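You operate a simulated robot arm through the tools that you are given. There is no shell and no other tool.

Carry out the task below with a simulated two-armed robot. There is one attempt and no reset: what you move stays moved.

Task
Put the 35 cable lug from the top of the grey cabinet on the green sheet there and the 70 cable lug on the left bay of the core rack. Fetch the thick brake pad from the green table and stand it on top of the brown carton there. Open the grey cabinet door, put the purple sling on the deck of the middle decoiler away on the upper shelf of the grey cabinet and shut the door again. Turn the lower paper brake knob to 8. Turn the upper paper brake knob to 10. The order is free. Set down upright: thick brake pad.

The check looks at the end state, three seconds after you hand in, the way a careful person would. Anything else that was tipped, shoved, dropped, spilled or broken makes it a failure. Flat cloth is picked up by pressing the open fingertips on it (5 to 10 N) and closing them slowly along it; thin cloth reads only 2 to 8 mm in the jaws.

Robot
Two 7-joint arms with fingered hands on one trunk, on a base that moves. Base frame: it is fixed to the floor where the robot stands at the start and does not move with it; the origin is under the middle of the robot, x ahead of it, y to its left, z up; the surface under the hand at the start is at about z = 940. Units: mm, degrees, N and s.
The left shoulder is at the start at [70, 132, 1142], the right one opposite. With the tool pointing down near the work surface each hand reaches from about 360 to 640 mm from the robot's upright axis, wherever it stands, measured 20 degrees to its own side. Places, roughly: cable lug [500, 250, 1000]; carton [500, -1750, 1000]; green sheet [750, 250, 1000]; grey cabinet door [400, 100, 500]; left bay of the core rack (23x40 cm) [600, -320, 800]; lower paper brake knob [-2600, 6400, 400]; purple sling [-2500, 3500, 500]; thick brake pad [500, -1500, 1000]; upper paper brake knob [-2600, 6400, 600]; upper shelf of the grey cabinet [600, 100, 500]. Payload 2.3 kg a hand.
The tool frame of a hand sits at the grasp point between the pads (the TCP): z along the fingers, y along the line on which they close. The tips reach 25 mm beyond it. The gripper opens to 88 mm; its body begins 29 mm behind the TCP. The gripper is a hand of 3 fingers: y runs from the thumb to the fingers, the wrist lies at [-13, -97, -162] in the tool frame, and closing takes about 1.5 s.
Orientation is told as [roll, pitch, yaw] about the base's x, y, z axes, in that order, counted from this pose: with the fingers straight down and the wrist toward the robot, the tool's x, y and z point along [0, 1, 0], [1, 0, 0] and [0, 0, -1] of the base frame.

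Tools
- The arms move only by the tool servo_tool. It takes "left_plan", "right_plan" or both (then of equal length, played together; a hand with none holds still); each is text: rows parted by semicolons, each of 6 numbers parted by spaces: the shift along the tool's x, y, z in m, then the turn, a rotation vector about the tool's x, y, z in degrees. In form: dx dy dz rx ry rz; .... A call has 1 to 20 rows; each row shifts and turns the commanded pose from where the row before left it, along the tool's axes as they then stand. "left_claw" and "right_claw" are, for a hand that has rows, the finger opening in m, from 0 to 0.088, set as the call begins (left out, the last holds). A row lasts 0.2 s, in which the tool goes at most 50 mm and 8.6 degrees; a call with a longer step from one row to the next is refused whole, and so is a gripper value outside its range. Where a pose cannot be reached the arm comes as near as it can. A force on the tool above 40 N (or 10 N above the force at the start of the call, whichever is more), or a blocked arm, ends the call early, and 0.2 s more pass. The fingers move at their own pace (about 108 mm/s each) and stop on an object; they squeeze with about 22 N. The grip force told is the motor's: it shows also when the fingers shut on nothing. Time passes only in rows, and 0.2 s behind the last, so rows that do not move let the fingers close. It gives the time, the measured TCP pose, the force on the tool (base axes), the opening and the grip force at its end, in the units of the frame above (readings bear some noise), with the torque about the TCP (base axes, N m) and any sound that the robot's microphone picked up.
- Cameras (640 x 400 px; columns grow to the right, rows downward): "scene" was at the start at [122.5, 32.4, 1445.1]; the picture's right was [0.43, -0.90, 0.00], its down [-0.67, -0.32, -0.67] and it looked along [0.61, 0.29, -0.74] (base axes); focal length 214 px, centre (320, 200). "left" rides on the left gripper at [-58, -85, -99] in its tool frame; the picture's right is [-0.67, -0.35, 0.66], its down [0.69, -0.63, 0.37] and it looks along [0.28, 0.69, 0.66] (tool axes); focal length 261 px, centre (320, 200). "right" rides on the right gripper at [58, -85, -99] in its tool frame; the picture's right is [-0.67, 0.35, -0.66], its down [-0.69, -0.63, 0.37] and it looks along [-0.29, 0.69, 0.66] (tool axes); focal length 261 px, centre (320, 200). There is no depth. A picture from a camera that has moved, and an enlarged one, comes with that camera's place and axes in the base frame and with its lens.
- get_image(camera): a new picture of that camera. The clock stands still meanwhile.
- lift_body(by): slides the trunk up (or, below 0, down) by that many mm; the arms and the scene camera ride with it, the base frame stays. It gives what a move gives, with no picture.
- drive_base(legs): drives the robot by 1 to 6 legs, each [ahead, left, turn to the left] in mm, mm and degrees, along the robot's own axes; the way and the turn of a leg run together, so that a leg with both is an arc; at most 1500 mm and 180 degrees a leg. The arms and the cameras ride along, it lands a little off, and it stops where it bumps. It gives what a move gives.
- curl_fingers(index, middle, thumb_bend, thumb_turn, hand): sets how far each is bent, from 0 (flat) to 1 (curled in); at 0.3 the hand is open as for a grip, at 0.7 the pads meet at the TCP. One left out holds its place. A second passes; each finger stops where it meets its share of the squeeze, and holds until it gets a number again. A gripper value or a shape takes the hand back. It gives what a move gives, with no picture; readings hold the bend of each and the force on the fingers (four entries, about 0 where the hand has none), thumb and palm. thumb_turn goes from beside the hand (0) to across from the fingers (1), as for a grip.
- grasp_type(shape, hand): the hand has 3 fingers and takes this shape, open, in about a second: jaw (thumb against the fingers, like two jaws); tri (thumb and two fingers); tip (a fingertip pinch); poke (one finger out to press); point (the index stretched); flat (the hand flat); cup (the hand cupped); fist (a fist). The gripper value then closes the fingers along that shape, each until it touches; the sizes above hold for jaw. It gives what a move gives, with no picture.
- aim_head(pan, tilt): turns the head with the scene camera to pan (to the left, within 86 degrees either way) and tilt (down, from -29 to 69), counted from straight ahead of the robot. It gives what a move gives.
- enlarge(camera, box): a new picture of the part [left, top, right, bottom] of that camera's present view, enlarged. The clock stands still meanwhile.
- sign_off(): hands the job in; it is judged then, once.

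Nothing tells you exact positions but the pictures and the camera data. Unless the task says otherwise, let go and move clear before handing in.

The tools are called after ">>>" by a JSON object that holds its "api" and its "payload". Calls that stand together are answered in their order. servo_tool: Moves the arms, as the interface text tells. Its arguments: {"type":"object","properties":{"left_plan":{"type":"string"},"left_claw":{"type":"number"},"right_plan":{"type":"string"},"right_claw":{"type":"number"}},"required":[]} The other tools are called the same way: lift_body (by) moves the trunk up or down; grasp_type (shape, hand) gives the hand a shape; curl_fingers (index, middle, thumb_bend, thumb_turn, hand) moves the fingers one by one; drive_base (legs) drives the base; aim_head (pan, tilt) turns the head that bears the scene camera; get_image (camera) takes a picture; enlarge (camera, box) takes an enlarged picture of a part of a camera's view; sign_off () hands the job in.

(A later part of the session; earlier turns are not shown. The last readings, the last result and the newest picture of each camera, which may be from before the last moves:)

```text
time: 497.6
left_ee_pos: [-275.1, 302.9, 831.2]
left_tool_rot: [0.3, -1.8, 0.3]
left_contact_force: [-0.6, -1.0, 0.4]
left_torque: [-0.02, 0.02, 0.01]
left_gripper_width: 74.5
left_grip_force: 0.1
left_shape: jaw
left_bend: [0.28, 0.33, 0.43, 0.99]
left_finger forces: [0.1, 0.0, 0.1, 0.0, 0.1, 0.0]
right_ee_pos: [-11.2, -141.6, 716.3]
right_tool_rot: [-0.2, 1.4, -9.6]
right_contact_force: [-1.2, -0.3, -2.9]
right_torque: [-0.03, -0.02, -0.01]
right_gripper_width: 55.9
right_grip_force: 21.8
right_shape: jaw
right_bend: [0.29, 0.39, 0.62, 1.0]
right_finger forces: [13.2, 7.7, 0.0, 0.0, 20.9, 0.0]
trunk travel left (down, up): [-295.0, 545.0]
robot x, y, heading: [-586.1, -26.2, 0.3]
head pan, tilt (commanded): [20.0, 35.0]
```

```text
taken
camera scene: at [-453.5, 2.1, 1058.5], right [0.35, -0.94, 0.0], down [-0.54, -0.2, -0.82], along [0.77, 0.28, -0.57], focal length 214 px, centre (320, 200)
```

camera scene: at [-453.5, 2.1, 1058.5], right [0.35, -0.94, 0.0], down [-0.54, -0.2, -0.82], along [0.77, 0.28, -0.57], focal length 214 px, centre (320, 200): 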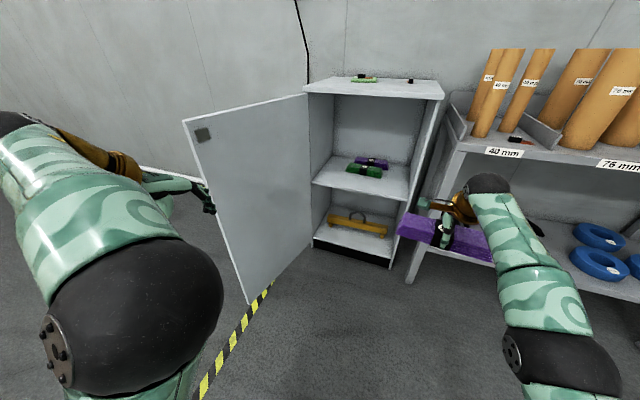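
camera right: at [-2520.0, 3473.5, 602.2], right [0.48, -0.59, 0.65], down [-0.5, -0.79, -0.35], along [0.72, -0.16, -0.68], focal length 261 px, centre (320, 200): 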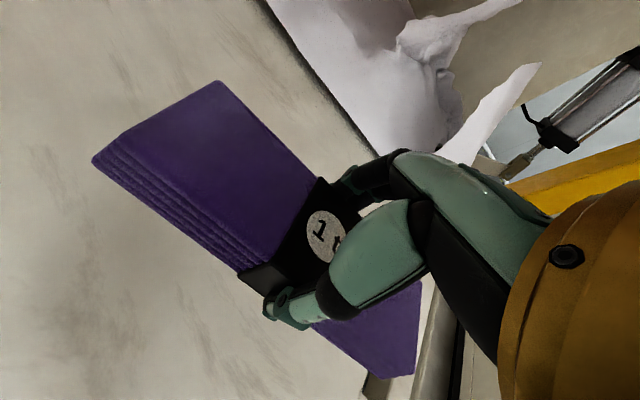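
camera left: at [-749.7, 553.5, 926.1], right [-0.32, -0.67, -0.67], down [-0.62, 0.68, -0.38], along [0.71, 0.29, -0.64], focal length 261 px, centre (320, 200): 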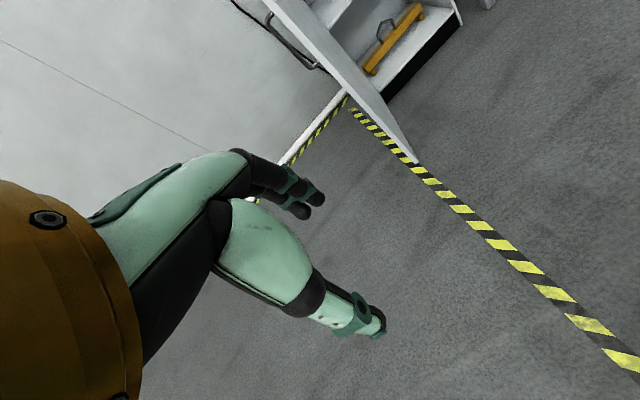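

The shelf's front edge is at about z 498; the green sling lies at x about 602, so the front strip of the shelf is free. I test whether the right hand can reach inboard enough to place it with the robot standing clear of the door.

>>> {"api": "servo_tool", "payload": {"right_plan": "0.027 -0.0164 0 0 0 0; 0.027 -0.0164 0 0 0 0; 0.027 -0.0164 0 0 0 0; 0.027 -0.0164 0 0 0 0; 0.027 -0.0164 0 0 0 0; 0.027 -0.0164 0 0 0 0; 0 0 0 0 0 0"}}

>>> {"api": "get_image", "payload": {"camera": "scene"}}

```text
time: 499.2
left_ee_pos: [-274.4, 303.6, 830.2]
left_tool_rot: [0.3, -1.8, 0.4]
left_contact_force: [-0.1, -0.3, 0.2]
left_torque: [-0.01, -0.01, -0.01]
left_gripper_width: 74.7
left_grip_force: 0.1
left_shape: jaw
left_bend: [0.28, 0.33, 0.43, 0.99]
left_finger forces: [0.1, 0.1, 0.0, 0.0, 0.0, 0.1]
right_ee_pos: [-74.4, 13.2, 718.6]
right_tool_rot: [-0.5, 1.2, -8.7]
right_contact_force: [-0.7, -0.2, -1.9]
right_torque: [-0.01, 0.01, -0.03]
right_gripper_width: 55.9
right_grip_force: 22.0
right_shape: jaw
right_bend: [0.29, 0.39, 0.62, 1.0]
right_finger forces: [13.2, 7.6, 0.1, 0.0, 20.7, 0.0]
right hand out of reach, approached as far as the arm can: row 6
trunk travel left (down, up): [-295.0, 545.0]
robot x, y, heading: [-586.7, -28.4, 0.3]
head pan, tilt (commanded): [20.0, 35.0]
```

```text
taken
camera scene: at [-453.6, 2.5, 1058.5], right [0.35, -0.94, 0.0], down [-0.54, -0.2, -0.82], along [0.77, 0.28, -0.57], focal length 214 px, centre (320, 200)
```

scene: 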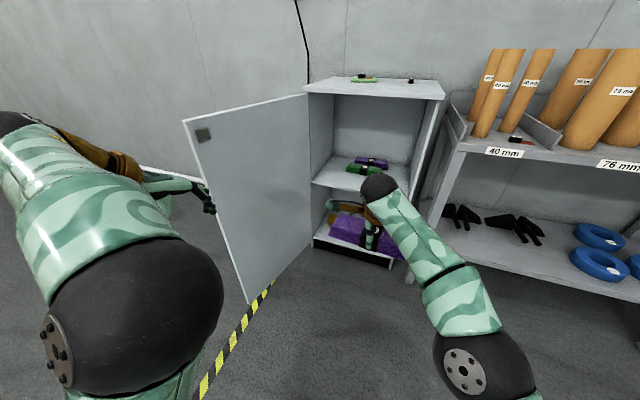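

The right hand reaches about 40 mm inboard, which is enough. I lower to just above shelf height and drive in, checking on the way.

>>> {"api": "lift_body", "payload": {"by": -135}}

>>> {"api": "drive_base", "payload": {"legs": [[400, 26, 0]]}}

>>> {"api": "get_image", "payload": {"camera": "scene"}}

>>> {"api": "get_image", "payload": {"camera": "right"}}

```text
time: 500.8
left_ee_pos: [-275.7, 302.4, 696.0]
left_tool_rot: [0.3, -1.7, 0.3]
left_contact_force: [-0.6, -0.2, 0.5]
left_torque: [0.03, 0.0, -0.02]
left_gripper_width: 74.5
left_grip_force: 0.0
left_shape: jaw
left_bend: [0.28, 0.33, 0.43, 0.99]
left_finger forces: [0.0, 0.1, 0.0, 0.0, 0.0, 0.1]
right_ee_pos: [-73.5, 13.6, 582.9]
right_tool_rot: [-0.4, 1.4, -8.7]
right_contact_force: [0.0, 0.2, -3.2]
right_torque: [0.01, -0.03, 0.02]
right_gripper_width: 56.1
right_grip_force: 22.1
right_shape: jaw
right_bend: [0.29, 0.39, 0.62, 1.0]
right_finger forces: [13.2, 7.7, 0.0, 0.1, 20.8, 0.0]
trunk travel left (down, up): [-160.0, 680.0]
robot x, y, heading: [-588.3, -24.0, 0.4]
head pan, tilt (commanded): [20.0, 35.0]
```

```text
time: 503.3
left_ee_pos: [126.2, 331.9, 694.9]
left_tool_rot: [0.3, -1.9, 0.3]
left_contact_force: [0.2, -0.4, 0.9]
left_torque: [0.0, 0.03, -0.02]
left_gripper_width: 74.7
left_grip_force: 0.0
left_shape: jaw
left_bend: [0.28, 0.33, 0.43, 0.99]
left_finger forces: [0.0, 0.0, 0.0, 0.0, 0.1, 0.0]
right_ee_pos: [326.8, 41.1, 582.7]
right_tool_rot: [-0.6, 1.4, -8.7]
right_contact_force: [-0.2, 0.0, -3.5]
right_torque: [-0.04, 0.03, -0.02]
right_gripper_width: 56.0
right_grip_force: 22.5
right_shape: jaw
right_bend: [0.29, 0.39, 0.62, 1.0]
right_finger forces: [13.2, 7.6, 0.1, 0.0, 20.9, 0.0]
trunk travel left (down, up): [-160.0, 680.0]
robot x, y, heading: [-190.8, 1.9, 0.5]
head pan, tilt (commanded): [20.0, 35.0]
```

```text
taken
camera scene: at [-52.3, 31.1, 923.5], right [0.35, -0.94, 0.0], down [-0.54, -0.2, -0.82], along [0.77, 0.29, -0.57], focal length 214 px, centre (320, 200)
```

scene: 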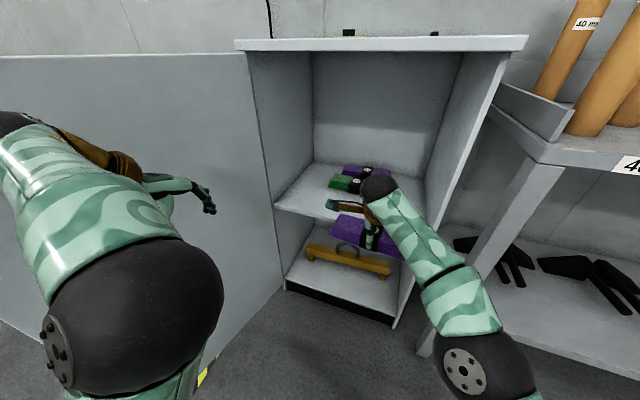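

```text
taken
camera right: at [255.6, 113.1, 683.0], right [0.26, -0.71, 0.65], down [-0.73, -0.58, -0.34], along [0.63, -0.39, -0.68], focal length 261 px, centre (320, 200)
```

right: 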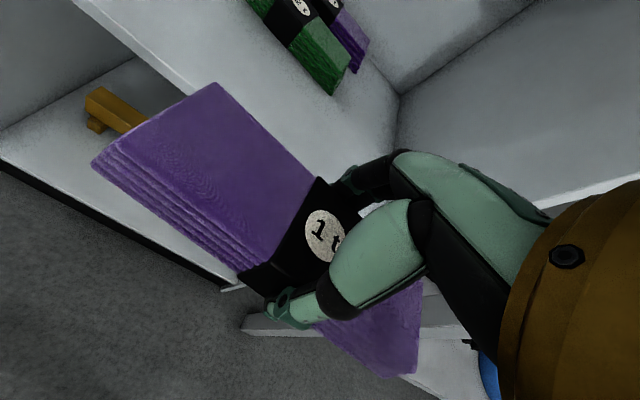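

The shelf front edge is at x 413 and the green sling starts at x 600, so I aim for x 500. I drive in the remaining 170 mm.

>>> {"api": "drive_base", "payload": {"legs": [[100, 0, -0.5]]}}

>>> {"api": "get_image", "payload": {"camera": "scene"}}

>>> {"api": "get_image", "payload": {"camera": "right"}}

```text
time: 504.5
left_ee_pos: [228.8, 330.1, 696.3]
left_tool_rot: [0.3, -1.9, -0.2]
left_contact_force: [0.7, -0.4, -0.7]
left_torque: [0.0, -0.02, 0.02]
left_gripper_width: 74.9
left_grip_force: 0.0
left_shape: jaw
left_bend: [0.28, 0.33, 0.43, 0.99]
left_finger forces: [0.0, 0.0, 0.0, 0.1, 0.0, 0.1]
right_ee_pos: [427.5, 38.3, 581.6]
right_tool_rot: [-0.5, 1.5, -9.1]
right_contact_force: [-0.1, 0.4, -3.9]
right_torque: [-0.03, 0.01, 0.02]
right_gripper_width: 56.1
right_grip_force: 21.4
right_shape: jaw
right_bend: [0.29, 0.39, 0.62, 1.0]
right_finger forces: [13.3, 7.6, 0.1, 0.1, 20.9, 0.0]
trunk travel left (down, up): [-160.0, 680.0]
robot x, y, heading: [-84.0, 2.5, 0.1]
head pan, tilt (commanded): [20.0, 35.0]
```

```text
taken
camera scene: at [48.1, 30.2, 923.5], right [0.34, -0.94, 0.0], down [-0.54, -0.2, -0.82], along [0.77, 0.28, -0.57], focal length 214 px, centre (320, 200)
```

scene: 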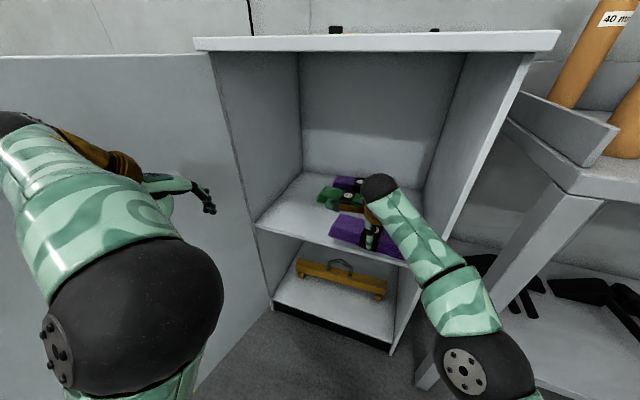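

```text
taken
camera right: at [356.6, 109.7, 683.0], right [0.25, -0.71, 0.65], down [-0.74, -0.58, -0.34], along [0.62, -0.4, -0.68], focal length 261 px, centre (320, 200)
```

right: 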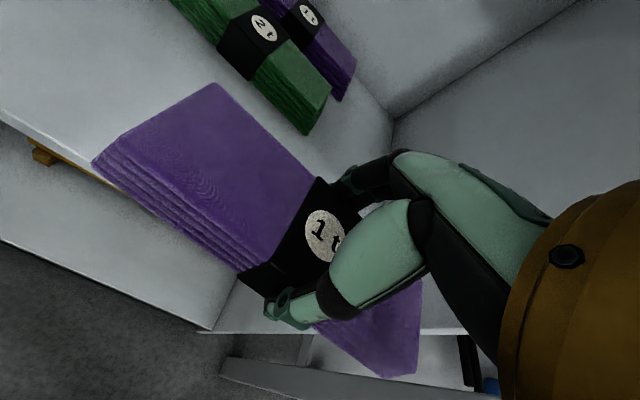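

>>> {"api": "drive_base", "payload": {"legs": [[70, 0, 0]]}}

>>> {"api": "get_image", "payload": {"camera": "right"}}

>>> {"api": "get_image", "payload": {"camera": "scene"}}

```text
time: 505.5
left_ee_pos: [298.7, 329.2, 694.3]
left_tool_rot: [0.3, -1.7, -0.1]
left_contact_force: [0.1, -0.3, 0.2]
left_torque: [-0.02, 0.03, 0.04]
left_gripper_width: 74.9
left_grip_force: 0.1
left_shape: jaw
left_bend: [0.28, 0.33, 0.43, 0.99]
left_finger forces: [0.0, 0.1, 0.0, 0.1, 0.0, 0.1]
right_ee_pos: [497.6, 36.8, 582.0]
right_tool_rot: [-0.5, 1.4, -9.2]
right_contact_force: [-0.3, -0.5, -3.9]
right_torque: [0.0, -0.01, 0.02]
right_gripper_width: 56.1
right_grip_force: 21.7
right_shape: jaw
right_bend: [0.29, 0.39, 0.62, 1.0]
right_finger forces: [13.2, 7.6, 0.0, 0.0, 20.8, 0.1]
trunk travel left (down, up): [-160.0, 680.0]
robot x, y, heading: [-17.0, 7.6, -0.2]
head pan, tilt (commanded): [20.0, 35.0]
```

```text
taken
camera right: at [425.7, 109.7, 682.9], right [0.25, -0.71, 0.65], down [-0.74, -0.58, -0.34], along [0.62, -0.39, -0.68], focal length 261 px, centre (320, 200)
```

right: 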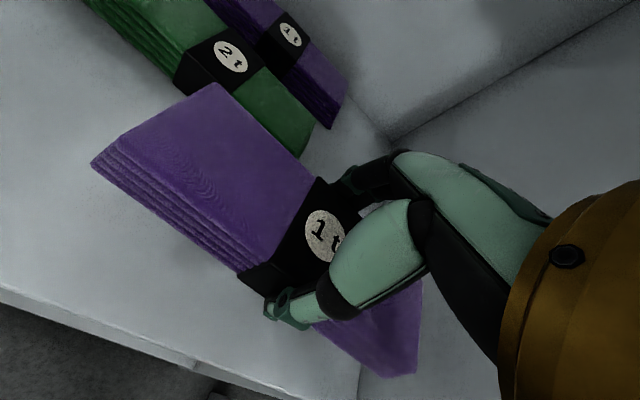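

```text
taken
camera scene: at [117.2, 30.2, 923.5], right [0.34, -0.94, 0.0], down [-0.54, -0.2, -0.82], along [0.77, 0.28, -0.57], focal length 214 px, centre (320, 200)
```

scene: 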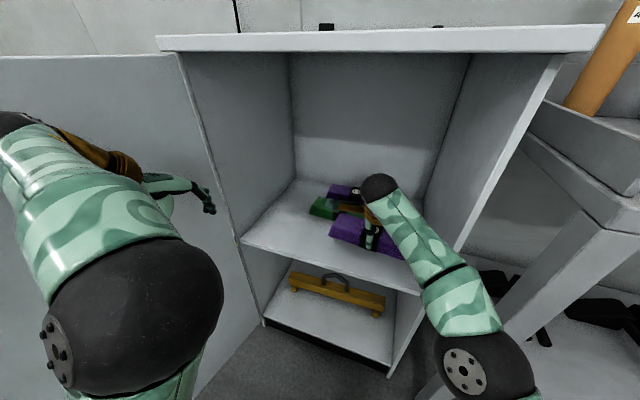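

The bundle hangs over the free front strip with about 55 mm to the green sling. I lower it onto the shelf in small steps.

>>> {"api": "servo_tool", "payload": {"right_plan": "0 0 0.012 0 0 0; 0 0 0.012 0 0 0; 0 0 0.01 0 0 0; 0 0 0 0 0 0"}}

>>> {"api": "servo_tool", "payload": {"right_plan": "0 0 0.004 0 0 0; 0 0 0.003 0 0 0; 0 0 0 0 0 0"}}

```text
time: 506.5
left_ee_pos: [297.9, 330.6, 694.7]
left_tool_rot: [0.4, -1.8, -0.1]
left_contact_force: [-0.3, 0.4, -0.1]
left_torque: [-0.01, 0.0, -0.01]
left_gripper_width: 74.9
left_grip_force: 0.1
left_shape: jaw
left_bend: [0.28, 0.33, 0.43, 0.99]
left_finger forces: [0.0, 0.0, 0.0, 0.1, 0.0, 0.1]
right_ee_pos: [496.9, 37.0, 549.4]
right_tool_rot: [-0.6, 1.4, -9.2]
right_contact_force: [0.2, 0.3, -2.8]
right_torque: [-0.04, 0.03, 0.03]
right_gripper_width: 56.0
right_grip_force: 22.1
right_shape: jaw
right_bend: [0.29, 0.39, 0.62, 1.0]
right_finger forces: [13.2, 7.6, 0.0, 0.1, 20.8, 0.0]
trunk travel left (down, up): [-160.0, 680.0]
robot x, y, heading: [-21.2, 6.1, -0.3]
head pan, tilt (commanded): [20.0, 35.0]
```

```text
time: 507.3
left_ee_pos: [298.9, 329.2, 695.2]
left_tool_rot: [0.3, -1.7, 0.0]
left_contact_force: [0.9, -0.7, -0.2]
left_torque: [-0.01, 0.0, 0.02]
left_gripper_width: 74.7
left_grip_force: 0.0
left_shape: jaw
left_bend: [0.28, 0.33, 0.43, 0.99]
left_finger forces: [0.0, 0.0, 0.1, 0.1, 0.1, 0.1]
right_ee_pos: [494.6, 37.8, 541.1]
right_tool_rot: [-0.5, 1.3, -9.1]
right_contact_force: [0.2, -0.1, -3.0]
right_torque: [0.01, 0.0, 0.0]
right_gripper_width: 56.0
right_grip_force: 21.9
right_shape: jaw
right_bend: [0.29, 0.39, 0.62, 1.0]
right_finger forces: [13.2, 7.6, 0.1, 0.0, 20.7, 0.0]
trunk travel left (down, up): [-160.0, 680.0]
robot x, y, heading: [-18.5, 1.2, -0.2]
head pan, tilt (commanded): [20.0, 35.0]
```

>>> {"api": "servo_tool", "payload": {"right_plan": "0 0 0.003 0 0 0; 0 0 0.003 0 0 0; 0 0 0 0 0 0"}}

>>> {"api": "servo_tool", "payload": {"right_plan": "0 0 0.003 0 0 0; 0 0 0 0 0 0"}}

```text
time: 508.1
left_ee_pos: [297.9, 329.7, 695.2]
left_tool_rot: [0.2, -1.8, 0.0]
left_contact_force: [-0.1, -0.1, -0.5]
left_torque: [-0.01, 0.0, -0.01]
left_gripper_width: 74.8
left_grip_force: 0.0
left_shape: jaw
left_bend: [0.28, 0.33, 0.43, 0.99]
left_finger forces: [0.0, 0.0, 0.0, 0.0, 0.1, 0.0]
right_ee_pos: [494.9, 36.3, 536.0]
right_tool_rot: [-0.6, 1.4, -9.2]
right_contact_force: [-0.8, -0.8, -4.1]
right_torque: [-0.03, 0.03, 0.0]
right_gripper_width: 56.1
right_grip_force: 22.0
right_shape: jaw
right_bend: [0.29, 0.39, 0.62, 1.0]
right_finger forces: [13.2, 7.6, 0.0, 0.0, 20.8, 0.0]
trunk travel left (down, up): [-160.0, 680.0]
robot x, y, heading: [-16.5, 2.9, -0.2]
head pan, tilt (commanded): [20.0, 35.0]
```

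```text
time: 508.7
left_ee_pos: [298.6, 330.0, 695.2]
left_tool_rot: [0.2, -1.7, -0.2]
left_contact_force: [0.0, 1.1, 0.7]
left_torque: [-0.01, 0.01, 0.0]
left_gripper_width: 74.9
left_grip_force: 0.1
left_shape: jaw
left_bend: [0.28, 0.33, 0.43, 0.99]
left_finger forces: [0.0, 0.0, 0.1, 0.0, 0.0, 0.0]
right_ee_pos: [495.1, 37.7, 532.4]
right_tool_rot: [-0.5, 1.4, -9.1]
right_contact_force: [0.3, -0.5, -3.0]
right_torque: [0.02, -0.02, -0.02]
right_gripper_width: 55.8
right_grip_force: 21.7
right_shape: jaw
right_bend: [0.29, 0.39, 0.62, 1.0]
right_finger forces: [13.3, 7.6, 0.0, 0.1, 20.8, 0.0]
trunk travel left (down, up): [-160.0, 680.0]
robot x, y, heading: [-13.6, 0.6, 0.1]
head pan, tilt (commanded): [20.0, 35.0]
```

>>> {"api": "servo_tool", "payload": {"right_plan": "0 0 0.003 0 0 0; 0 0 0 0 0 0"}}

>>> {"api": "get_image", "payload": {"camera": "right"}}

```text
time: 509.3
left_ee_pos: [296.5, 328.2, 696.1]
left_tool_rot: [0.4, -1.9, -0.2]
left_contact_force: [0.3, 0.0, -0.2]
left_torque: [0.01, -0.03, 0.0]
left_gripper_width: 74.6
left_grip_force: 0.0
left_shape: jaw
left_bend: [0.28, 0.33, 0.43, 0.99]
left_finger forces: [0.0, 0.0, 0.1, 0.0, 0.1, 0.0]
right_ee_pos: [495.4, 37.4, 530.1]
right_tool_rot: [-0.4, 1.3, -9.2]
right_contact_force: [0.6, -0.2, 1.2]
right_torque: [0.01, -0.13, -0.01]
right_gripper_width: 56.1
right_grip_force: 22.3
right_shape: jaw
right_bend: [0.29, 0.39, 0.62, 1.0]
right_finger forces: [13.6, 8.1, 0.0, 0.1, 20.8, 0.0]
trunk travel left (down, up): [-160.0, 680.0]
robot x, y, heading: [-16.9, 1.7, 0.0]
head pan, tilt (commanded): [20.0, 35.0]
```

```text
taken
camera right: at [423.9, 109.5, 630.8], right [0.25, -0.71, 0.65], down [-0.74, -0.58, -0.35], along [0.62, -0.39, -0.67], focal length 261 px, centre (320, 200)
```

right: 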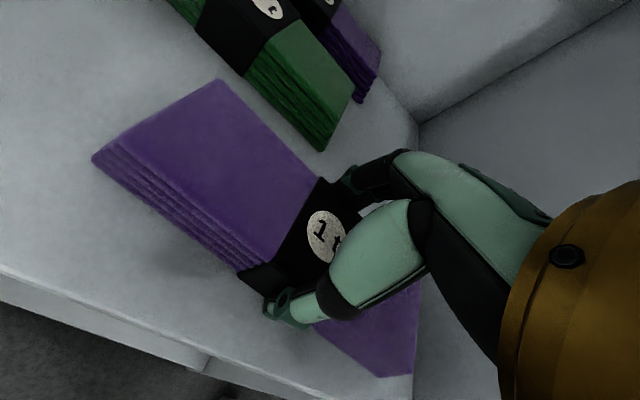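

The bundle rests on the shelf. I open the hand and rise clear.

>>> {"api": "servo_tool", "payload": {"right_plan": "0 0 0.001 0 0 0; 0 0 0 0 0 0; 0 0 0 0 0 0; 0 0 0 0 0 0; 0 0 0 0 0 0", "right_claw": 0.088}}

>>> {"api": "servo_tool", "payload": {"right_plan": "0 0 -0.005 0 0 0; 0 0 -0.01 0 0 0; 0 0 -0.015 0 0 0; 0 0 -0.02 0 0 0; 0 0 -0.02 0 0 0; 0 0 0 0 0 0"}}

>>> {"api": "get_image", "payload": {"camera": "right"}}

```text
time: 510.5
left_ee_pos: [296.1, 329.5, 695.9]
left_tool_rot: [0.4, -1.9, 0.0]
left_contact_force: [0.7, -0.4, -0.1]
left_torque: [0.03, 0.02, -0.04]
left_gripper_width: 74.7
left_grip_force: 0.1
left_shape: jaw
left_bend: [0.28, 0.33, 0.43, 0.99]
left_finger forces: [0.0, 0.0, 0.1, 0.0, 0.0, 0.0]
right_ee_pos: [496.2, 38.1, 529.0]
right_tool_rot: [-0.6, 1.3, -9.2]
right_contact_force: [-0.1, -0.9, 0.4]
right_torque: [0.04, -0.01, -0.01]
right_gripper_width: 87.6
right_grip_force: 0.1
right_shape: jaw
right_bend: [0.3, 0.3, 0.3, 0.98]
right_finger forces: [0.0, 0.0, 0.0, 0.0, 0.0, 0.0]
trunk travel left (down, up): [-160.0, 680.0]
robot x, y, heading: [-17.7, 3.2, -0.2]
head pan, tilt (commanded): [20.0, 35.0]
```

```text
time: 511.9
left_ee_pos: [297.6, 329.2, 695.7]
left_tool_rot: [0.3, -1.9, -0.1]
left_contact_force: [-0.1, -0.2, 0.4]
left_torque: [0.01, -0.05, 0.01]
left_gripper_width: 74.7
left_grip_force: 0.1
left_shape: jaw
left_bend: [0.28, 0.33, 0.43, 0.99]
left_finger forces: [0.0, 0.1, 0.0, 0.0, 0.1, 0.0]
right_ee_pos: [496.3, 37.0, 579.7]
right_tool_rot: [-0.5, 1.4, -9.2]
right_contact_force: [-0.7, -0.1, 0.3]
right_torque: [0.0, -0.01, -0.01]
right_gripper_width: 87.7
right_grip_force: 0.0
right_shape: jaw
right_bend: [0.3, 0.3, 0.3, 0.98]
right_finger forces: [0.0, 0.0, 0.0, 0.0, 0.1, 0.0]
right hand out of reach, approached as far as the arm can: row 5
trunk travel left (down, up): [-160.0, 680.0]
robot x, y, heading: [-17.9, 5.3, -0.1]
head pan, tilt (commanded): [20.0, 35.0]
```

```text
taken
camera right: at [424.8, 109.4, 679.5], right [0.25, -0.71, 0.65], down [-0.74, -0.58, -0.35], along [0.62, -0.4, -0.67], focal length 261 px, centre (320, 200)
```

right: 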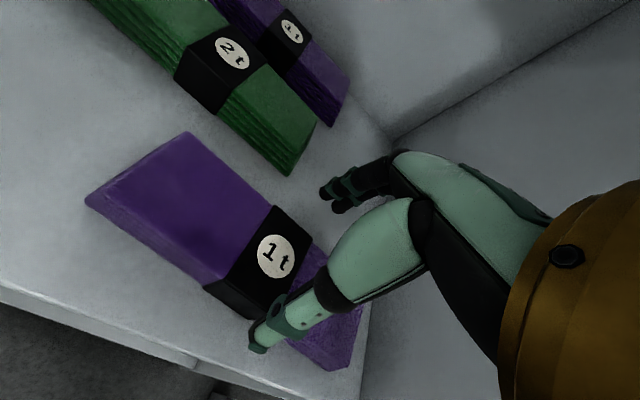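

The sling lies neatly on the upper shelf. I back straight out of the cabinet.

>>> {"api": "lift_body", "payload": {"by": 25}}

>>> {"api": "drive_base", "payload": {"legs": [[-250, 0, 0], [-300, 0, 0]]}}

>>> {"api": "get_image", "payload": {"camera": "scene"}}

```text
time: 512.6
left_ee_pos: [297.8, 329.7, 720.6]
left_tool_rot: [0.4, -1.9, -0.2]
left_contact_force: [-0.2, -0.1, -0.3]
left_torque: [0.0, -0.03, 0.02]
left_gripper_width: 74.8
left_grip_force: 0.0
left_shape: jaw
left_bend: [0.28, 0.33, 0.43, 0.99]
left_finger forces: [0.0, 0.0, 0.0, 0.1, 0.0, 0.0]
right_ee_pos: [496.9, 37.0, 603.8]
right_tool_rot: [-0.5, 1.3, -9.2]
right_contact_force: [1.2, 0.3, -0.3]
right_torque: [-0.01, -0.01, 0.01]
right_gripper_width: 87.6
right_grip_force: 0.0
right_shape: jaw
right_bend: [0.3, 0.3, 0.3, 0.98]
right_finger forces: [0.1, 0.0, 0.0, 0.1, 0.0, 0.1]
trunk travel left (down, up): [-185.0, 655.0]
robot x, y, heading: [-20.0, 1.3, 0.1]
head pan, tilt (commanded): [20.0, 35.0]
```

```text
time: 516.0
left_ee_pos: [-251.8, 330.3, 721.6]
left_tool_rot: [0.3, -1.8, -0.1]
left_contact_force: [0.0, 0.2, -0.5]
left_torque: [0.02, 0.02, -0.01]
left_gripper_width: 74.8
left_grip_force: 0.1
left_shape: jaw
left_bend: [0.28, 0.33, 0.43, 0.99]
left_finger forces: [0.0, 0.0, 0.0, 0.1, 0.1, 0.0]
right_ee_pos: [-53.3, 38.2, 604.1]
right_tool_rot: [-0.4, 1.3, -9.2]
right_contact_force: [-1.0, 0.5, -0.4]
right_torque: [0.03, -0.02, -0.02]
right_gripper_width: 87.6
right_grip_force: 0.1
right_shape: jaw
right_bend: [0.3, 0.3, 0.3, 0.98]
right_finger forces: [0.1, 0.0, 0.0, 0.0, 0.1, 0.0]
trunk travel left (down, up): [-185.0, 655.0]
robot x, y, heading: [-567.9, 1.9, -0.1]
head pan, tilt (commanded): [20.0, 35.0]
```

```text
taken
camera scene: at [-433.2, 30.3, 948.7], right [0.34, -0.94, 0.0], down [-0.54, -0.2, -0.82], along [0.77, 0.28, -0.57], focal length 214 px, centre (320, 200)
```

scene: 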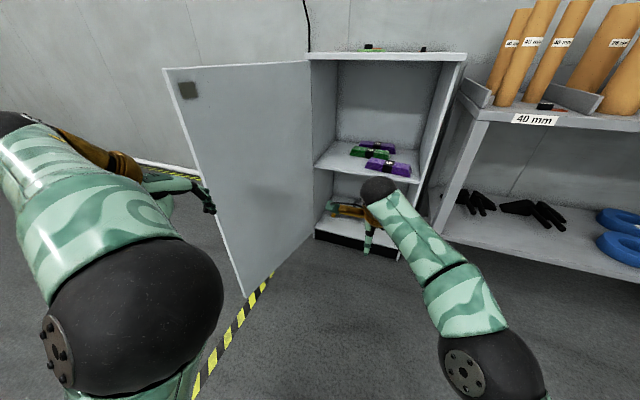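

The new sling is on the upper shelf with the others. Now I tuck the right arm and drive round to the outer side of the door.

>>> {"api": "servo_tool", "payload": {"right_plan": "0 0 -0.03 0 0 0; 0 0 -0.03 0 0 0; 0 0 -0.03 0 0 0; -0.0356 -0.0196 0 0 0 0; -0.0356 -0.0196 0 0 0 0; -0.0356 -0.0196 0 0 0 0; -0.0356 -0.0196 0 0 0 0; -0.0356 -0.0196 0 0 0 0; -0.0356 -0.0196 0 0 0 0; -0.0356 -0.0196 0 0 0 0; -0.0356 -0.0196 0 0 0 0; 0 0 0 0 0 0"}}

>>> {"api": "drive_base", "payload": {"legs": [[-80, 0, 0], [0, 760, 0], [0, 0, -45]]}}

>>> {"api": "lift_body", "payload": {"by": 200}}

>>> {"api": "aim_head", "payload": {"pan": 10, "tilt": 35}}

>>> {"api": "get_image", "payload": {"camera": "scene"}}

```text
time: 518.6
left_ee_pos: [-252.0, 331.2, 720.4]
left_tool_rot: [0.3, -1.9, -0.1]
left_contact_force: [-0.4, -0.6, 0.3]
left_torque: [0.02, -0.01, 0.01]
left_gripper_width: 74.7
left_grip_force: 0.1
left_shape: jaw
left_bend: [0.28, 0.33, 0.43, 0.99]
left_finger forces: [0.0, 0.0, 0.0, 0.0, 0.0, 0.1]
right_ee_pos: [-266.9, -230.6, 662.8]
right_tool_rot: [-0.5, 1.3, -9.2]
right_contact_force: [-0.5, -0.3, 0.0]
right_torque: [-0.01, 0.0, 0.01]
right_gripper_width: 87.7
right_grip_force: 0.0
right_shape: jaw
right_bend: [0.3, 0.3, 0.3, 0.98]
right_finger forces: [0.0, 0.0, 0.1, 0.0, 0.0, 0.0]
right hand out of reach, approached as far as the arm can: row 1, 2, 3
trunk travel left (down, up): [-185.0, 655.0]
robot x, y, heading: [-569.4, 1.4, -0.1]
head pan, tilt (commanded): [20.0, 35.0]
```

```text
time: 525.5
left_ee_pos: [-193.9, 780.4, 721.0]
left_tool_rot: [0.3, -1.9, -45.3]
left_contact_force: [0.2, -0.7, -0.2]
left_torque: [0.03, -0.02, -0.02]
left_gripper_width: 74.9
left_grip_force: 0.1
left_shape: jaw
left_bend: [0.28, 0.33, 0.43, 0.99]
left_finger forces: [0.0, 0.0, 0.0, 0.0, 0.0, 0.0]
right_ee_pos: [-602.2, 397.0, 664.1]
right_tool_rot: [-0.4, 1.3, -54.5]
right_contact_force: [0.5, 0.3, -1.1]
right_torque: [0.01, 0.03, 0.01]
right_gripper_width: 87.6
right_grip_force: 0.0
right_shape: jaw
right_bend: [0.3, 0.3, 0.3, 0.98]
right_finger forces: [0.0, 0.0, 0.0, 0.0, 0.1, 0.0]
trunk travel left (down, up): [-185.0, 655.0]
robot x, y, heading: [-648.3, 772.6, -45.4]
head pan, tilt (commanded): [20.0, 35.0]
```

```text
time: 527.7
left_ee_pos: [-193.6, 779.3, 920.8]
left_tool_rot: [0.4, -1.9, -45.4]
left_contact_force: [-0.1, 0.9, -0.5]
left_torque: [0.0, 0.02, 0.01]
left_gripper_width: 74.8
left_grip_force: 0.0
left_shape: jaw
left_bend: [0.28, 0.33, 0.43, 0.99]
left_finger forces: [0.0, 0.0, 0.0, 0.1, 0.1, 0.0]
right_ee_pos: [-602.8, 396.0, 862.9]
right_tool_rot: [-0.3, 1.2, -54.5]
right_contact_force: [-0.2, -0.2, -0.9]
right_torque: [-0.02, -0.01, 0.01]
right_gripper_width: 88.0
right_grip_force: 0.0
right_shape: jaw
right_bend: [0.3, 0.3, 0.3, 0.98]
right_finger forces: [0.0, 0.1, 0.1, 0.0, 0.0, 0.0]
trunk travel left (down, up): [-385.0, 455.0]
robot x, y, heading: [-648.9, 776.2, -45.3]
head pan, tilt (commanded): [20.0, 35.0]
```

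```text
time: 528.4
left_ee_pos: [-192.9, 780.6, 920.8]
left_tool_rot: [0.4, -1.9, -45.4]
left_contact_force: [0.0, 0.6, -0.1]
left_torque: [0.02, -0.01, -0.03]
left_gripper_width: 74.8
left_grip_force: 0.0
left_shape: jaw
left_bend: [0.28, 0.33, 0.43, 0.99]
left_finger forces: [0.0, 0.0, 0.1, 0.1, 0.0, 0.1]
right_ee_pos: [-603.0, 395.9, 862.4]
right_tool_rot: [-0.4, 1.4, -54.4]
right_contact_force: [0.7, -0.8, 0.2]
right_torque: [0.0, 0.0, 0.01]
right_gripper_width: 87.6
right_grip_force: 0.0
right_shape: jaw
right_bend: [0.3, 0.3, 0.3, 0.98]
right_finger forces: [0.1, 0.0, 0.0, 0.0, 0.1, 0.0]
trunk travel left (down, up): [-385.0, 455.0]
robot x, y, heading: [-649.4, 771.0, -45.2]
head pan, tilt (commanded): [10.0, 35.0]
```

```text
taken
camera scene: at [-539.5, 684.3, 1148.7], right [-0.58, -0.82, 0.0], down [-0.47, 0.33, -0.82], along [0.67, -0.47, -0.57], focal length 214 px, centre (320, 200)
```

scene: 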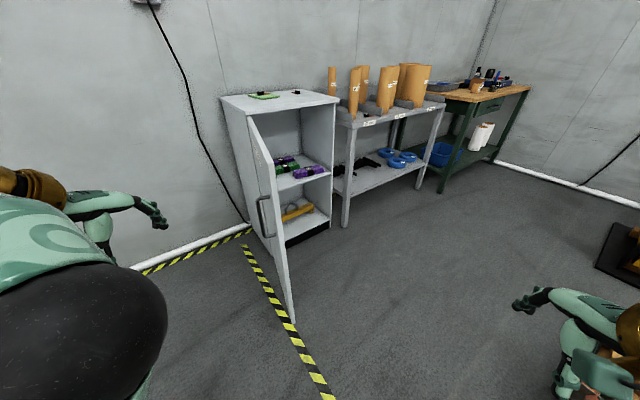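

The door stands at about 103 degrees, its outer face towards me. I close the left hand, bring it forward at a height above the handle, and move to the door's outer face.

>>> {"api": "servo_tool", "payload": {"left_plan": "-0.0184 0.029 0.0101 0 0 0; -0.0184 0.029 0.0101 0 0 0; -0.0184 0.029 0.0101 0 0 0; -0.0184 0.029 0.0101 0 0 0; -0.0184 0.029 0.0101 0 0 0; -0.0184 0.029 0.0101 0 0 0; -0.0184 0.029 0.0101 0 0 0; 0 0 0 0 0 0", "left_claw": 0.0}}

>>> {"api": "drive_base", "payload": {"legs": [[60, 90, 0]]}}

>>> {"api": "get_image", "payload": {"camera": "scene"}}

>>> {"api": "get_image", "payload": {"camera": "left"}}

```text
time: 530.2
left_ee_pos: [-139.4, 546.7, 855.7]
left_tool_rot: [0.3, -1.8, -45.2]
left_contact_force: [-0.6, 0.1, -0.2]
left_torque: [0.01, 0.01, -0.04]
left_gripper_width: 0.0
left_grip_force: 22.3
left_shape: jaw
left_bend: [0.7, 0.7, 0.36, 1.0]
left_finger forces: [0.0, 0.0, 0.0, 0.0, 0.0, 0.1]
right_ee_pos: [-603.2, 396.0, 863.0]
right_tool_rot: [-0.4, 1.3, -54.4]
right_contact_force: [1.0, 0.0, 0.6]
right_torque: [0.01, 0.03, 0.02]
right_gripper_width: 87.7
right_grip_force: 0.1
right_shape: jaw
right_bend: [0.3, 0.3, 0.3, 0.98]
right_finger forces: [0.0, 0.0, 0.0, 0.1, 0.0, 0.0]
trunk travel left (down, up): [-385.0, 455.0]
robot x, y, heading: [-647.9, 770.1, -45.3]
head pan, tilt (commanded): [10.0, 35.0]
```

```text
time: 531.4
left_ee_pos: [-34.1, 566.6, 857.3]
left_tool_rot: [0.2, -1.9, -45.2]
left_contact_force: [-0.1, -0.7, 0.7]
left_torque: [-0.02, 0.0, -0.03]
left_gripper_width: 0.1
left_grip_force: 21.6
left_shape: jaw
left_bend: [0.7, 0.7, 0.36, 1.0]
left_finger forces: [0.0, 0.0, 0.0, 0.1, 0.1, 0.0]
right_ee_pos: [-495.8, 416.3, 862.7]
right_tool_rot: [-0.5, 1.4, -54.4]
right_contact_force: [0.2, 0.1, -0.8]
right_torque: [-0.01, 0.04, -0.01]
right_gripper_width: 87.8
right_grip_force: 0.0
right_shape: jaw
right_bend: [0.3, 0.3, 0.3, 0.98]
right_finger forces: [0.0, 0.0, 0.0, 0.0, 0.0, 0.1]
trunk travel left (down, up): [-385.0, 455.0]
robot x, y, heading: [-544.8, 795.1, -45.0]
head pan, tilt (commanded): [10.0, 35.0]
```

```text
taken
camera scene: at [-433.5, 704.7, 1148.6], right [-0.58, -0.82, 0.0], down [-0.47, 0.33, -0.82], along [0.67, -0.47, -0.57], focal length 214 px, centre (320, 200)
```

scene: 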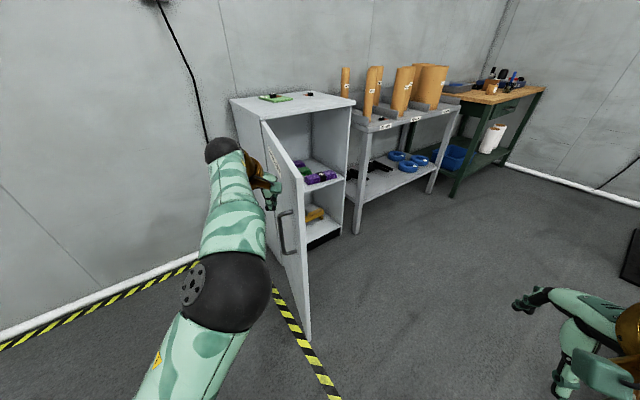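

```text
taken
camera left: at [-136.7, 586.6, 951.4], right [-0.7, -0.24, -0.67], down [0.05, 0.92, -0.38], along [0.71, -0.31, -0.64], focal length 261 px, centre (320, 200)
```

left: 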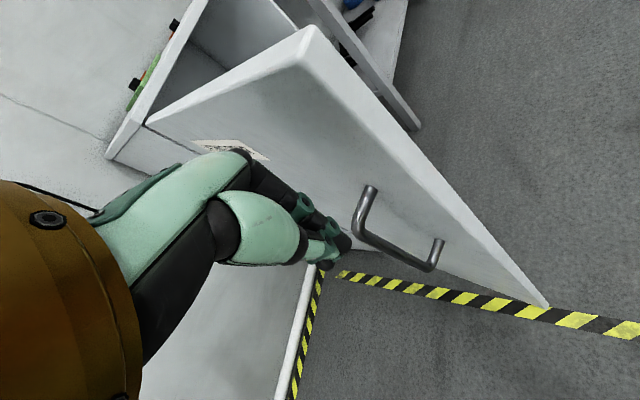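

The hand is beside the outer face, above the handle. I push the door by driving along the diagonal in steps.

>>> {"api": "drive_base", "payload": {"legs": [[120, 0, 0]]}}

>>> {"api": "get_image", "payload": {"camera": "scene"}}

>>> {"api": "get_image", "payload": {"camera": "left"}}

```text
time: 532.7
left_ee_pos: [51.8, 479.9, 855.6]
left_tool_rot: [0.1, -1.9, -45.3]
left_contact_force: [-0.1, -0.7, -0.1]
left_torque: [0.04, 0.04, -0.02]
left_gripper_width: 0.1
left_grip_force: 21.9
left_shape: jaw
left_bend: [0.7, 0.7, 0.36, 1.0]
left_finger forces: [0.1, 0.0, 0.0, 0.0, 0.1, 0.0]
right_ee_pos: [-411.3, 328.7, 863.8]
right_tool_rot: [-0.4, 1.4, -54.3]
right_contact_force: [-0.2, -0.9, -0.1]
right_torque: [0.01, 0.01, -0.02]
right_gripper_width: 88.0
right_grip_force: 0.0
right_shape: jaw
right_bend: [0.3, 0.3, 0.3, 0.98]
right_finger forces: [0.0, 0.1, 0.0, 0.1, 0.1, 0.1]
trunk travel left (down, up): [-385.0, 455.0]
robot x, y, heading: [-458.0, 705.7, -45.1]
head pan, tilt (commanded): [10.0, 35.0]
```

```text
taken
camera scene: at [-347.8, 617.8, 1148.6], right [-0.58, -0.82, 0.0], down [-0.47, 0.33, -0.82], along [0.67, -0.47, -0.57], focal length 214 px, centre (320, 200)
```

scene: 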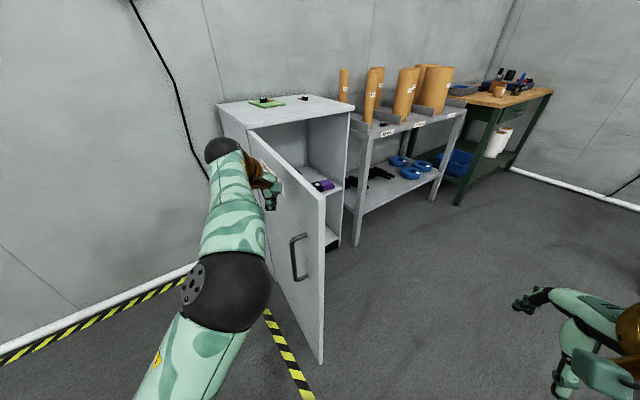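

```text
taken
camera left: at [-50.5, 500.1, 951.4], right [-0.7, -0.24, -0.67], down [0.05, 0.92, -0.38], along [0.71, -0.31, -0.64], focal length 261 px, centre (320, 200)
```

left: 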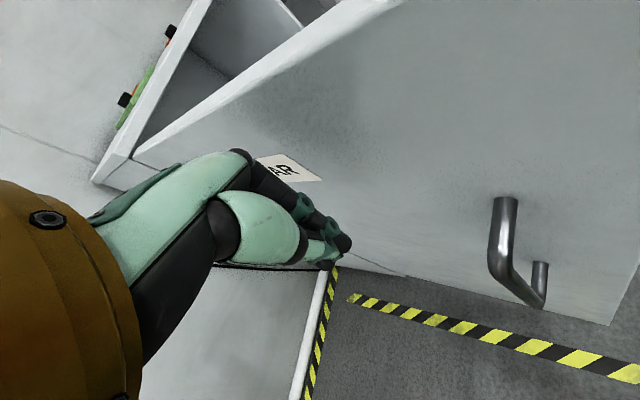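

>>> {"api": "drive_base", "payload": {"legs": [[120, 0, 0]]}}

>>> {"api": "get_image", "payload": {"camera": "scene"}}

```text
time: 533.9
left_ee_pos: [136.4, 394.5, 856.8]
left_tool_rot: [0.1, -1.8, -45.1]
left_contact_force: [-0.1, -0.5, 0.3]
left_torque: [0.04, -0.03, 0.0]
left_gripper_width: 0.0
left_grip_force: 21.8
left_shape: jaw
left_bend: [0.7, 0.7, 0.36, 1.0]
left_finger forces: [0.0, 0.0, 0.0, 0.1, 0.0, 0.0]
right_ee_pos: [-325.8, 242.3, 863.5]
right_tool_rot: [-0.4, 1.5, -54.4]
right_contact_force: [-0.2, 0.0, -0.5]
right_torque: [0.03, -0.05, -0.02]
right_gripper_width: 87.7
right_grip_force: 0.0
right_shape: jaw
right_bend: [0.3, 0.3, 0.3, 0.98]
right_finger forces: [0.1, 0.0, 0.1, 0.0, 0.0, 0.0]
trunk travel left (down, up): [-385.0, 455.0]
robot x, y, heading: [-370.7, 620.5, -45.3]
head pan, tilt (commanded): [10.0, 35.0]
```

```text
taken
camera scene: at [-263.2, 532.4, 1148.6], right [-0.58, -0.82, 0.0], down [-0.47, 0.33, -0.82], along [0.67, -0.47, -0.57], focal length 214 px, centre (320, 200)
```

scene: 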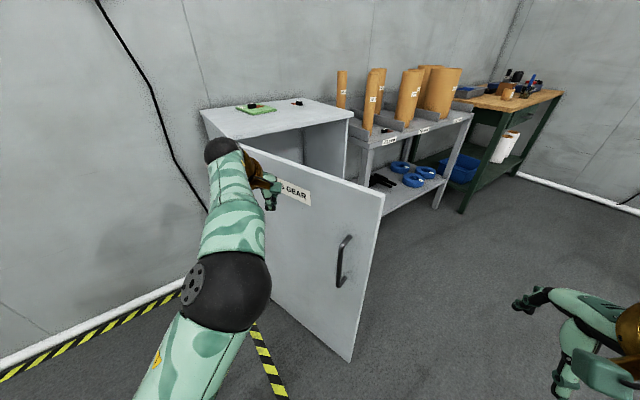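

>>> {"api": "drive_base", "payload": {"legs": [[92, -75, 0], [92, -75, 0]]}}

>>> {"api": "get_image", "payload": {"camera": "scene"}}

>>> {"api": "get_image", "payload": {"camera": "left"}}

```text
time: 536.0
left_ee_pos: [161.1, 159.2, 855.5]
left_tool_rot: [0.1, -1.9, -45.2]
left_contact_force: [-0.3, 0.1, -0.6]
left_torque: [0.04, 0.03, -0.01]
left_gripper_width: 0.0
left_grip_force: 21.7
left_shape: jaw
left_bend: [0.7, 0.7, 0.36, 1.0]
left_finger forces: [0.0, 0.1, 0.0, 0.0, 0.0, 0.1]
right_ee_pos: [-303.7, 10.1, 864.7]
right_tool_rot: [-0.5, 1.3, -54.5]
right_contact_force: [0.1, -0.2, -0.6]
right_torque: [0.0, 0.0, -0.01]
right_gripper_width: 87.7
right_grip_force: 0.1
right_shape: jaw
right_bend: [0.3, 0.3, 0.3, 0.98]
right_finger forces: [0.0, 0.1, 0.1, 0.0, 0.0, 0.0]
trunk travel left (down, up): [-385.0, 455.0]
robot x, y, heading: [-347.1, 387.0, -45.5]
head pan, tilt (commanded): [10.0, 35.0]
```

```text
taken
camera scene: at [-240.1, 297.4, 1148.6], right [-0.58, -0.82, 0.0], down [-0.47, 0.33, -0.82], along [0.67, -0.47, -0.57], focal length 214 px, centre (320, 200)
```

scene: 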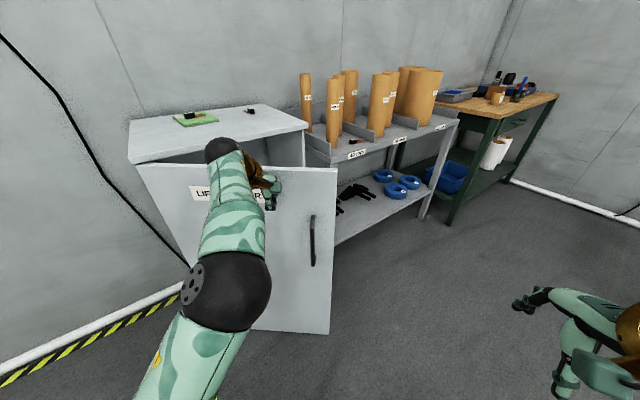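

```text
taken
camera left: at [57.4, 179.6, 951.4], right [-0.7, -0.24, -0.67], down [0.05, 0.92, -0.39], along [0.71, -0.31, -0.64], focal length 261 px, centre (320, 200)
```

left: 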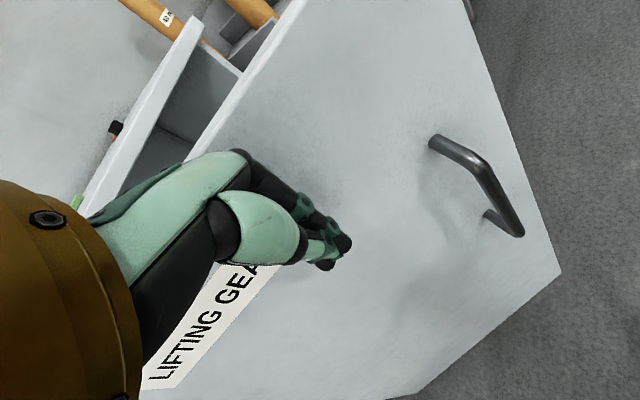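

The door is at about 38 degrees. I now push it towards the cabinet.

>>> {"api": "drive_base", "payload": {"legs": [[80, 46, 0], [60, 35, 0]]}}

>>> {"api": "get_image", "payload": {"camera": "scene"}}

>>> {"api": "get_image", "payload": {"camera": "left"}}

```text
time: 537.7
left_ee_pos: [316.1, 117.0, 855.4]
left_tool_rot: [0.1, -1.8, -45.1]
left_contact_force: [-0.7, 1.0, 1.2]
left_torque: [0.05, 0.03, 0.01]
left_gripper_width: 0.1
left_grip_force: 22.0
left_shape: jaw
left_bend: [0.7, 0.7, 0.36, 1.0]
left_finger forces: [0.0, 0.0, 0.1, 0.0, 0.0, 0.0]
right_ee_pos: [-145.5, -33.4, 863.9]
right_tool_rot: [-0.4, 1.4, -54.4]
right_contact_force: [0.7, 0.8, -0.3]
right_torque: [-0.01, -0.02, 0.04]
right_gripper_width: 87.5
right_grip_force: 0.1
right_shape: jaw
right_bend: [0.3, 0.3, 0.3, 0.98]
right_finger forces: [0.0, 0.0, 0.0, 0.1, 0.0, 0.0]
trunk travel left (down, up): [-385.0, 455.0]
robot x, y, heading: [-192.1, 343.1, -45.6]
head pan, tilt (commanded): [10.0, 35.0]
```

```text
taken
camera scene: at [-82.8, 255.0, 1148.6], right [-0.58, -0.82, 0.0], down [-0.47, 0.33, -0.82], along [0.67, -0.47, -0.57], focal length 214 px, centre (320, 200)
```

scene: 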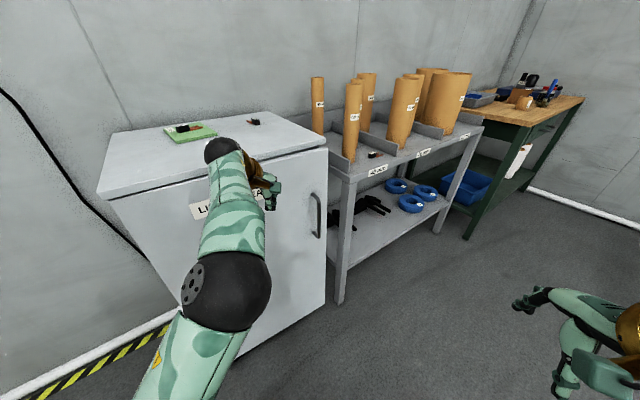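

```text
taken
camera left: at [214.8, 137.3, 951.2], right [-0.71, -0.24, -0.67], down [0.05, 0.92, -0.39], along [0.71, -0.31, -0.64], focal length 261 px, centre (320, 200)
```

left: 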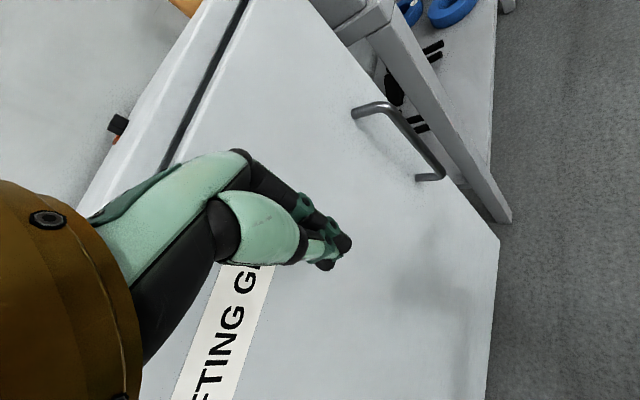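

Nearly shut. I push the last bit in small steps, watching the force.

>>> {"api": "drive_base", "payload": {"legs": [[21, 21, 0]]}}

>>> {"api": "enlarge", "payload": {"camera": "scene", "box": [90, 100, 350, 350]}}

```text
time: 538.5
left_ee_pos: [345.9, 116.7, 855.1]
left_tool_rot: [0.0, -1.9, -45.1]
left_contact_force: [0.2, 0.7, 0.6]
left_torque: [-0.01, 0.01, 0.0]
left_gripper_width: 0.0
left_grip_force: 22.0
left_shape: jaw
left_bend: [0.7, 0.7, 0.36, 1.0]
left_finger forces: [0.0, 0.1, 0.0, 0.0, 0.0, 0.0]
right_ee_pos: [-116.7, -34.2, 863.9]
right_tool_rot: [-0.4, 1.3, -54.5]
right_contact_force: [0.0, -0.8, -0.4]
right_torque: [-0.01, 0.03, 0.02]
right_gripper_width: 87.7
right_grip_force: 0.0
right_shape: jaw
right_bend: [0.3, 0.3, 0.3, 0.98]
right_finger forces: [0.0, 0.0, 0.0, 0.0, 0.1, 0.0]
trunk travel left (down, up): [-385.0, 455.0]
robot x, y, heading: [-163.2, 342.2, -45.3]
head pan, tilt (commanded): [10.0, 35.0]
```

```text
1.60 times, centred on (220, 225) of scene
camera zoom: at [-53.8, 254.9, 1148.7], right [-0.58, -0.82, 0.0], down [-0.47, 0.33, -0.82], along [0.67, -0.47, -0.57], focal length 343 px, centre (480, 160)
```

zoom: 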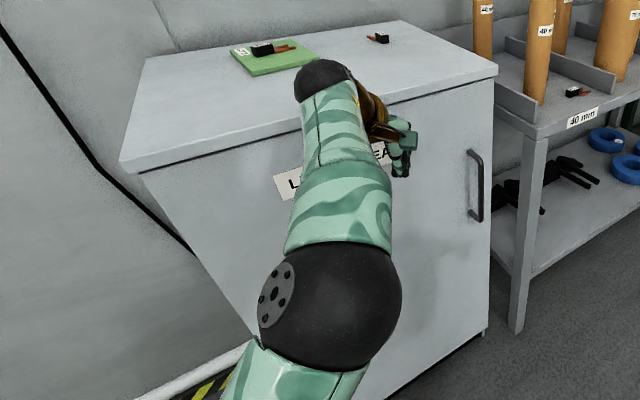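

>>> {"api": "drive_base", "payload": {"legs": [[12, 12, 0]]}}

>>> {"api": "get_image", "payload": {"camera": "left"}}

```text
time: 539.3
left_ee_pos: [363.7, 117.9, 855.1]
left_tool_rot: [0.0, -1.9, -45.1]
left_contact_force: [0.3, -0.3, 0.1]
left_torque: [0.02, 0.02, -0.01]
left_gripper_width: 0.0
left_grip_force: 22.2
left_shape: jaw
left_bend: [0.7, 0.7, 0.36, 1.0]
left_finger forces: [0.0, 0.0, 0.1, 0.1, 0.0, 0.1]
right_ee_pos: [-99.8, -33.6, 863.3]
right_tool_rot: [-0.4, 1.3, -54.5]
right_contact_force: [0.0, -0.7, -0.5]
right_torque: [0.04, -0.04, -0.01]
right_gripper_width: 87.4
right_grip_force: 0.1
right_shape: jaw
right_bend: [0.3, 0.3, 0.3, 0.98]
right_finger forces: [0.0, 0.0, 0.0, 0.0, 0.0, 0.0]
trunk travel left (down, up): [-385.0, 455.0]
robot x, y, heading: [-144.7, 346.5, -45.3]
head pan, tilt (commanded): [10.0, 35.0]
```

```text
taken
camera left: at [261.0, 137.2, 951.5], right [-0.71, -0.24, -0.67], down [0.05, 0.92, -0.39], along [0.71, -0.31, -0.64], focal length 261 px, centre (320, 200)
```

left: 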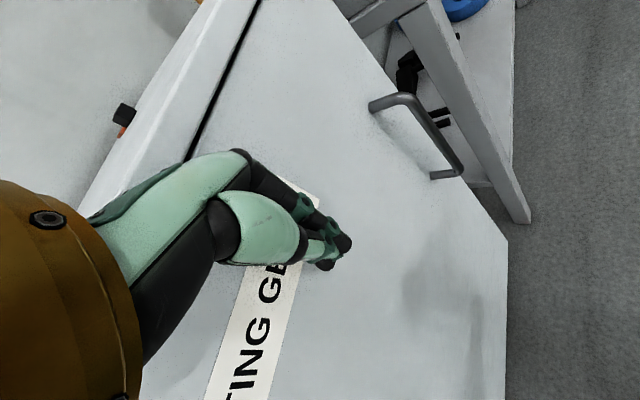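

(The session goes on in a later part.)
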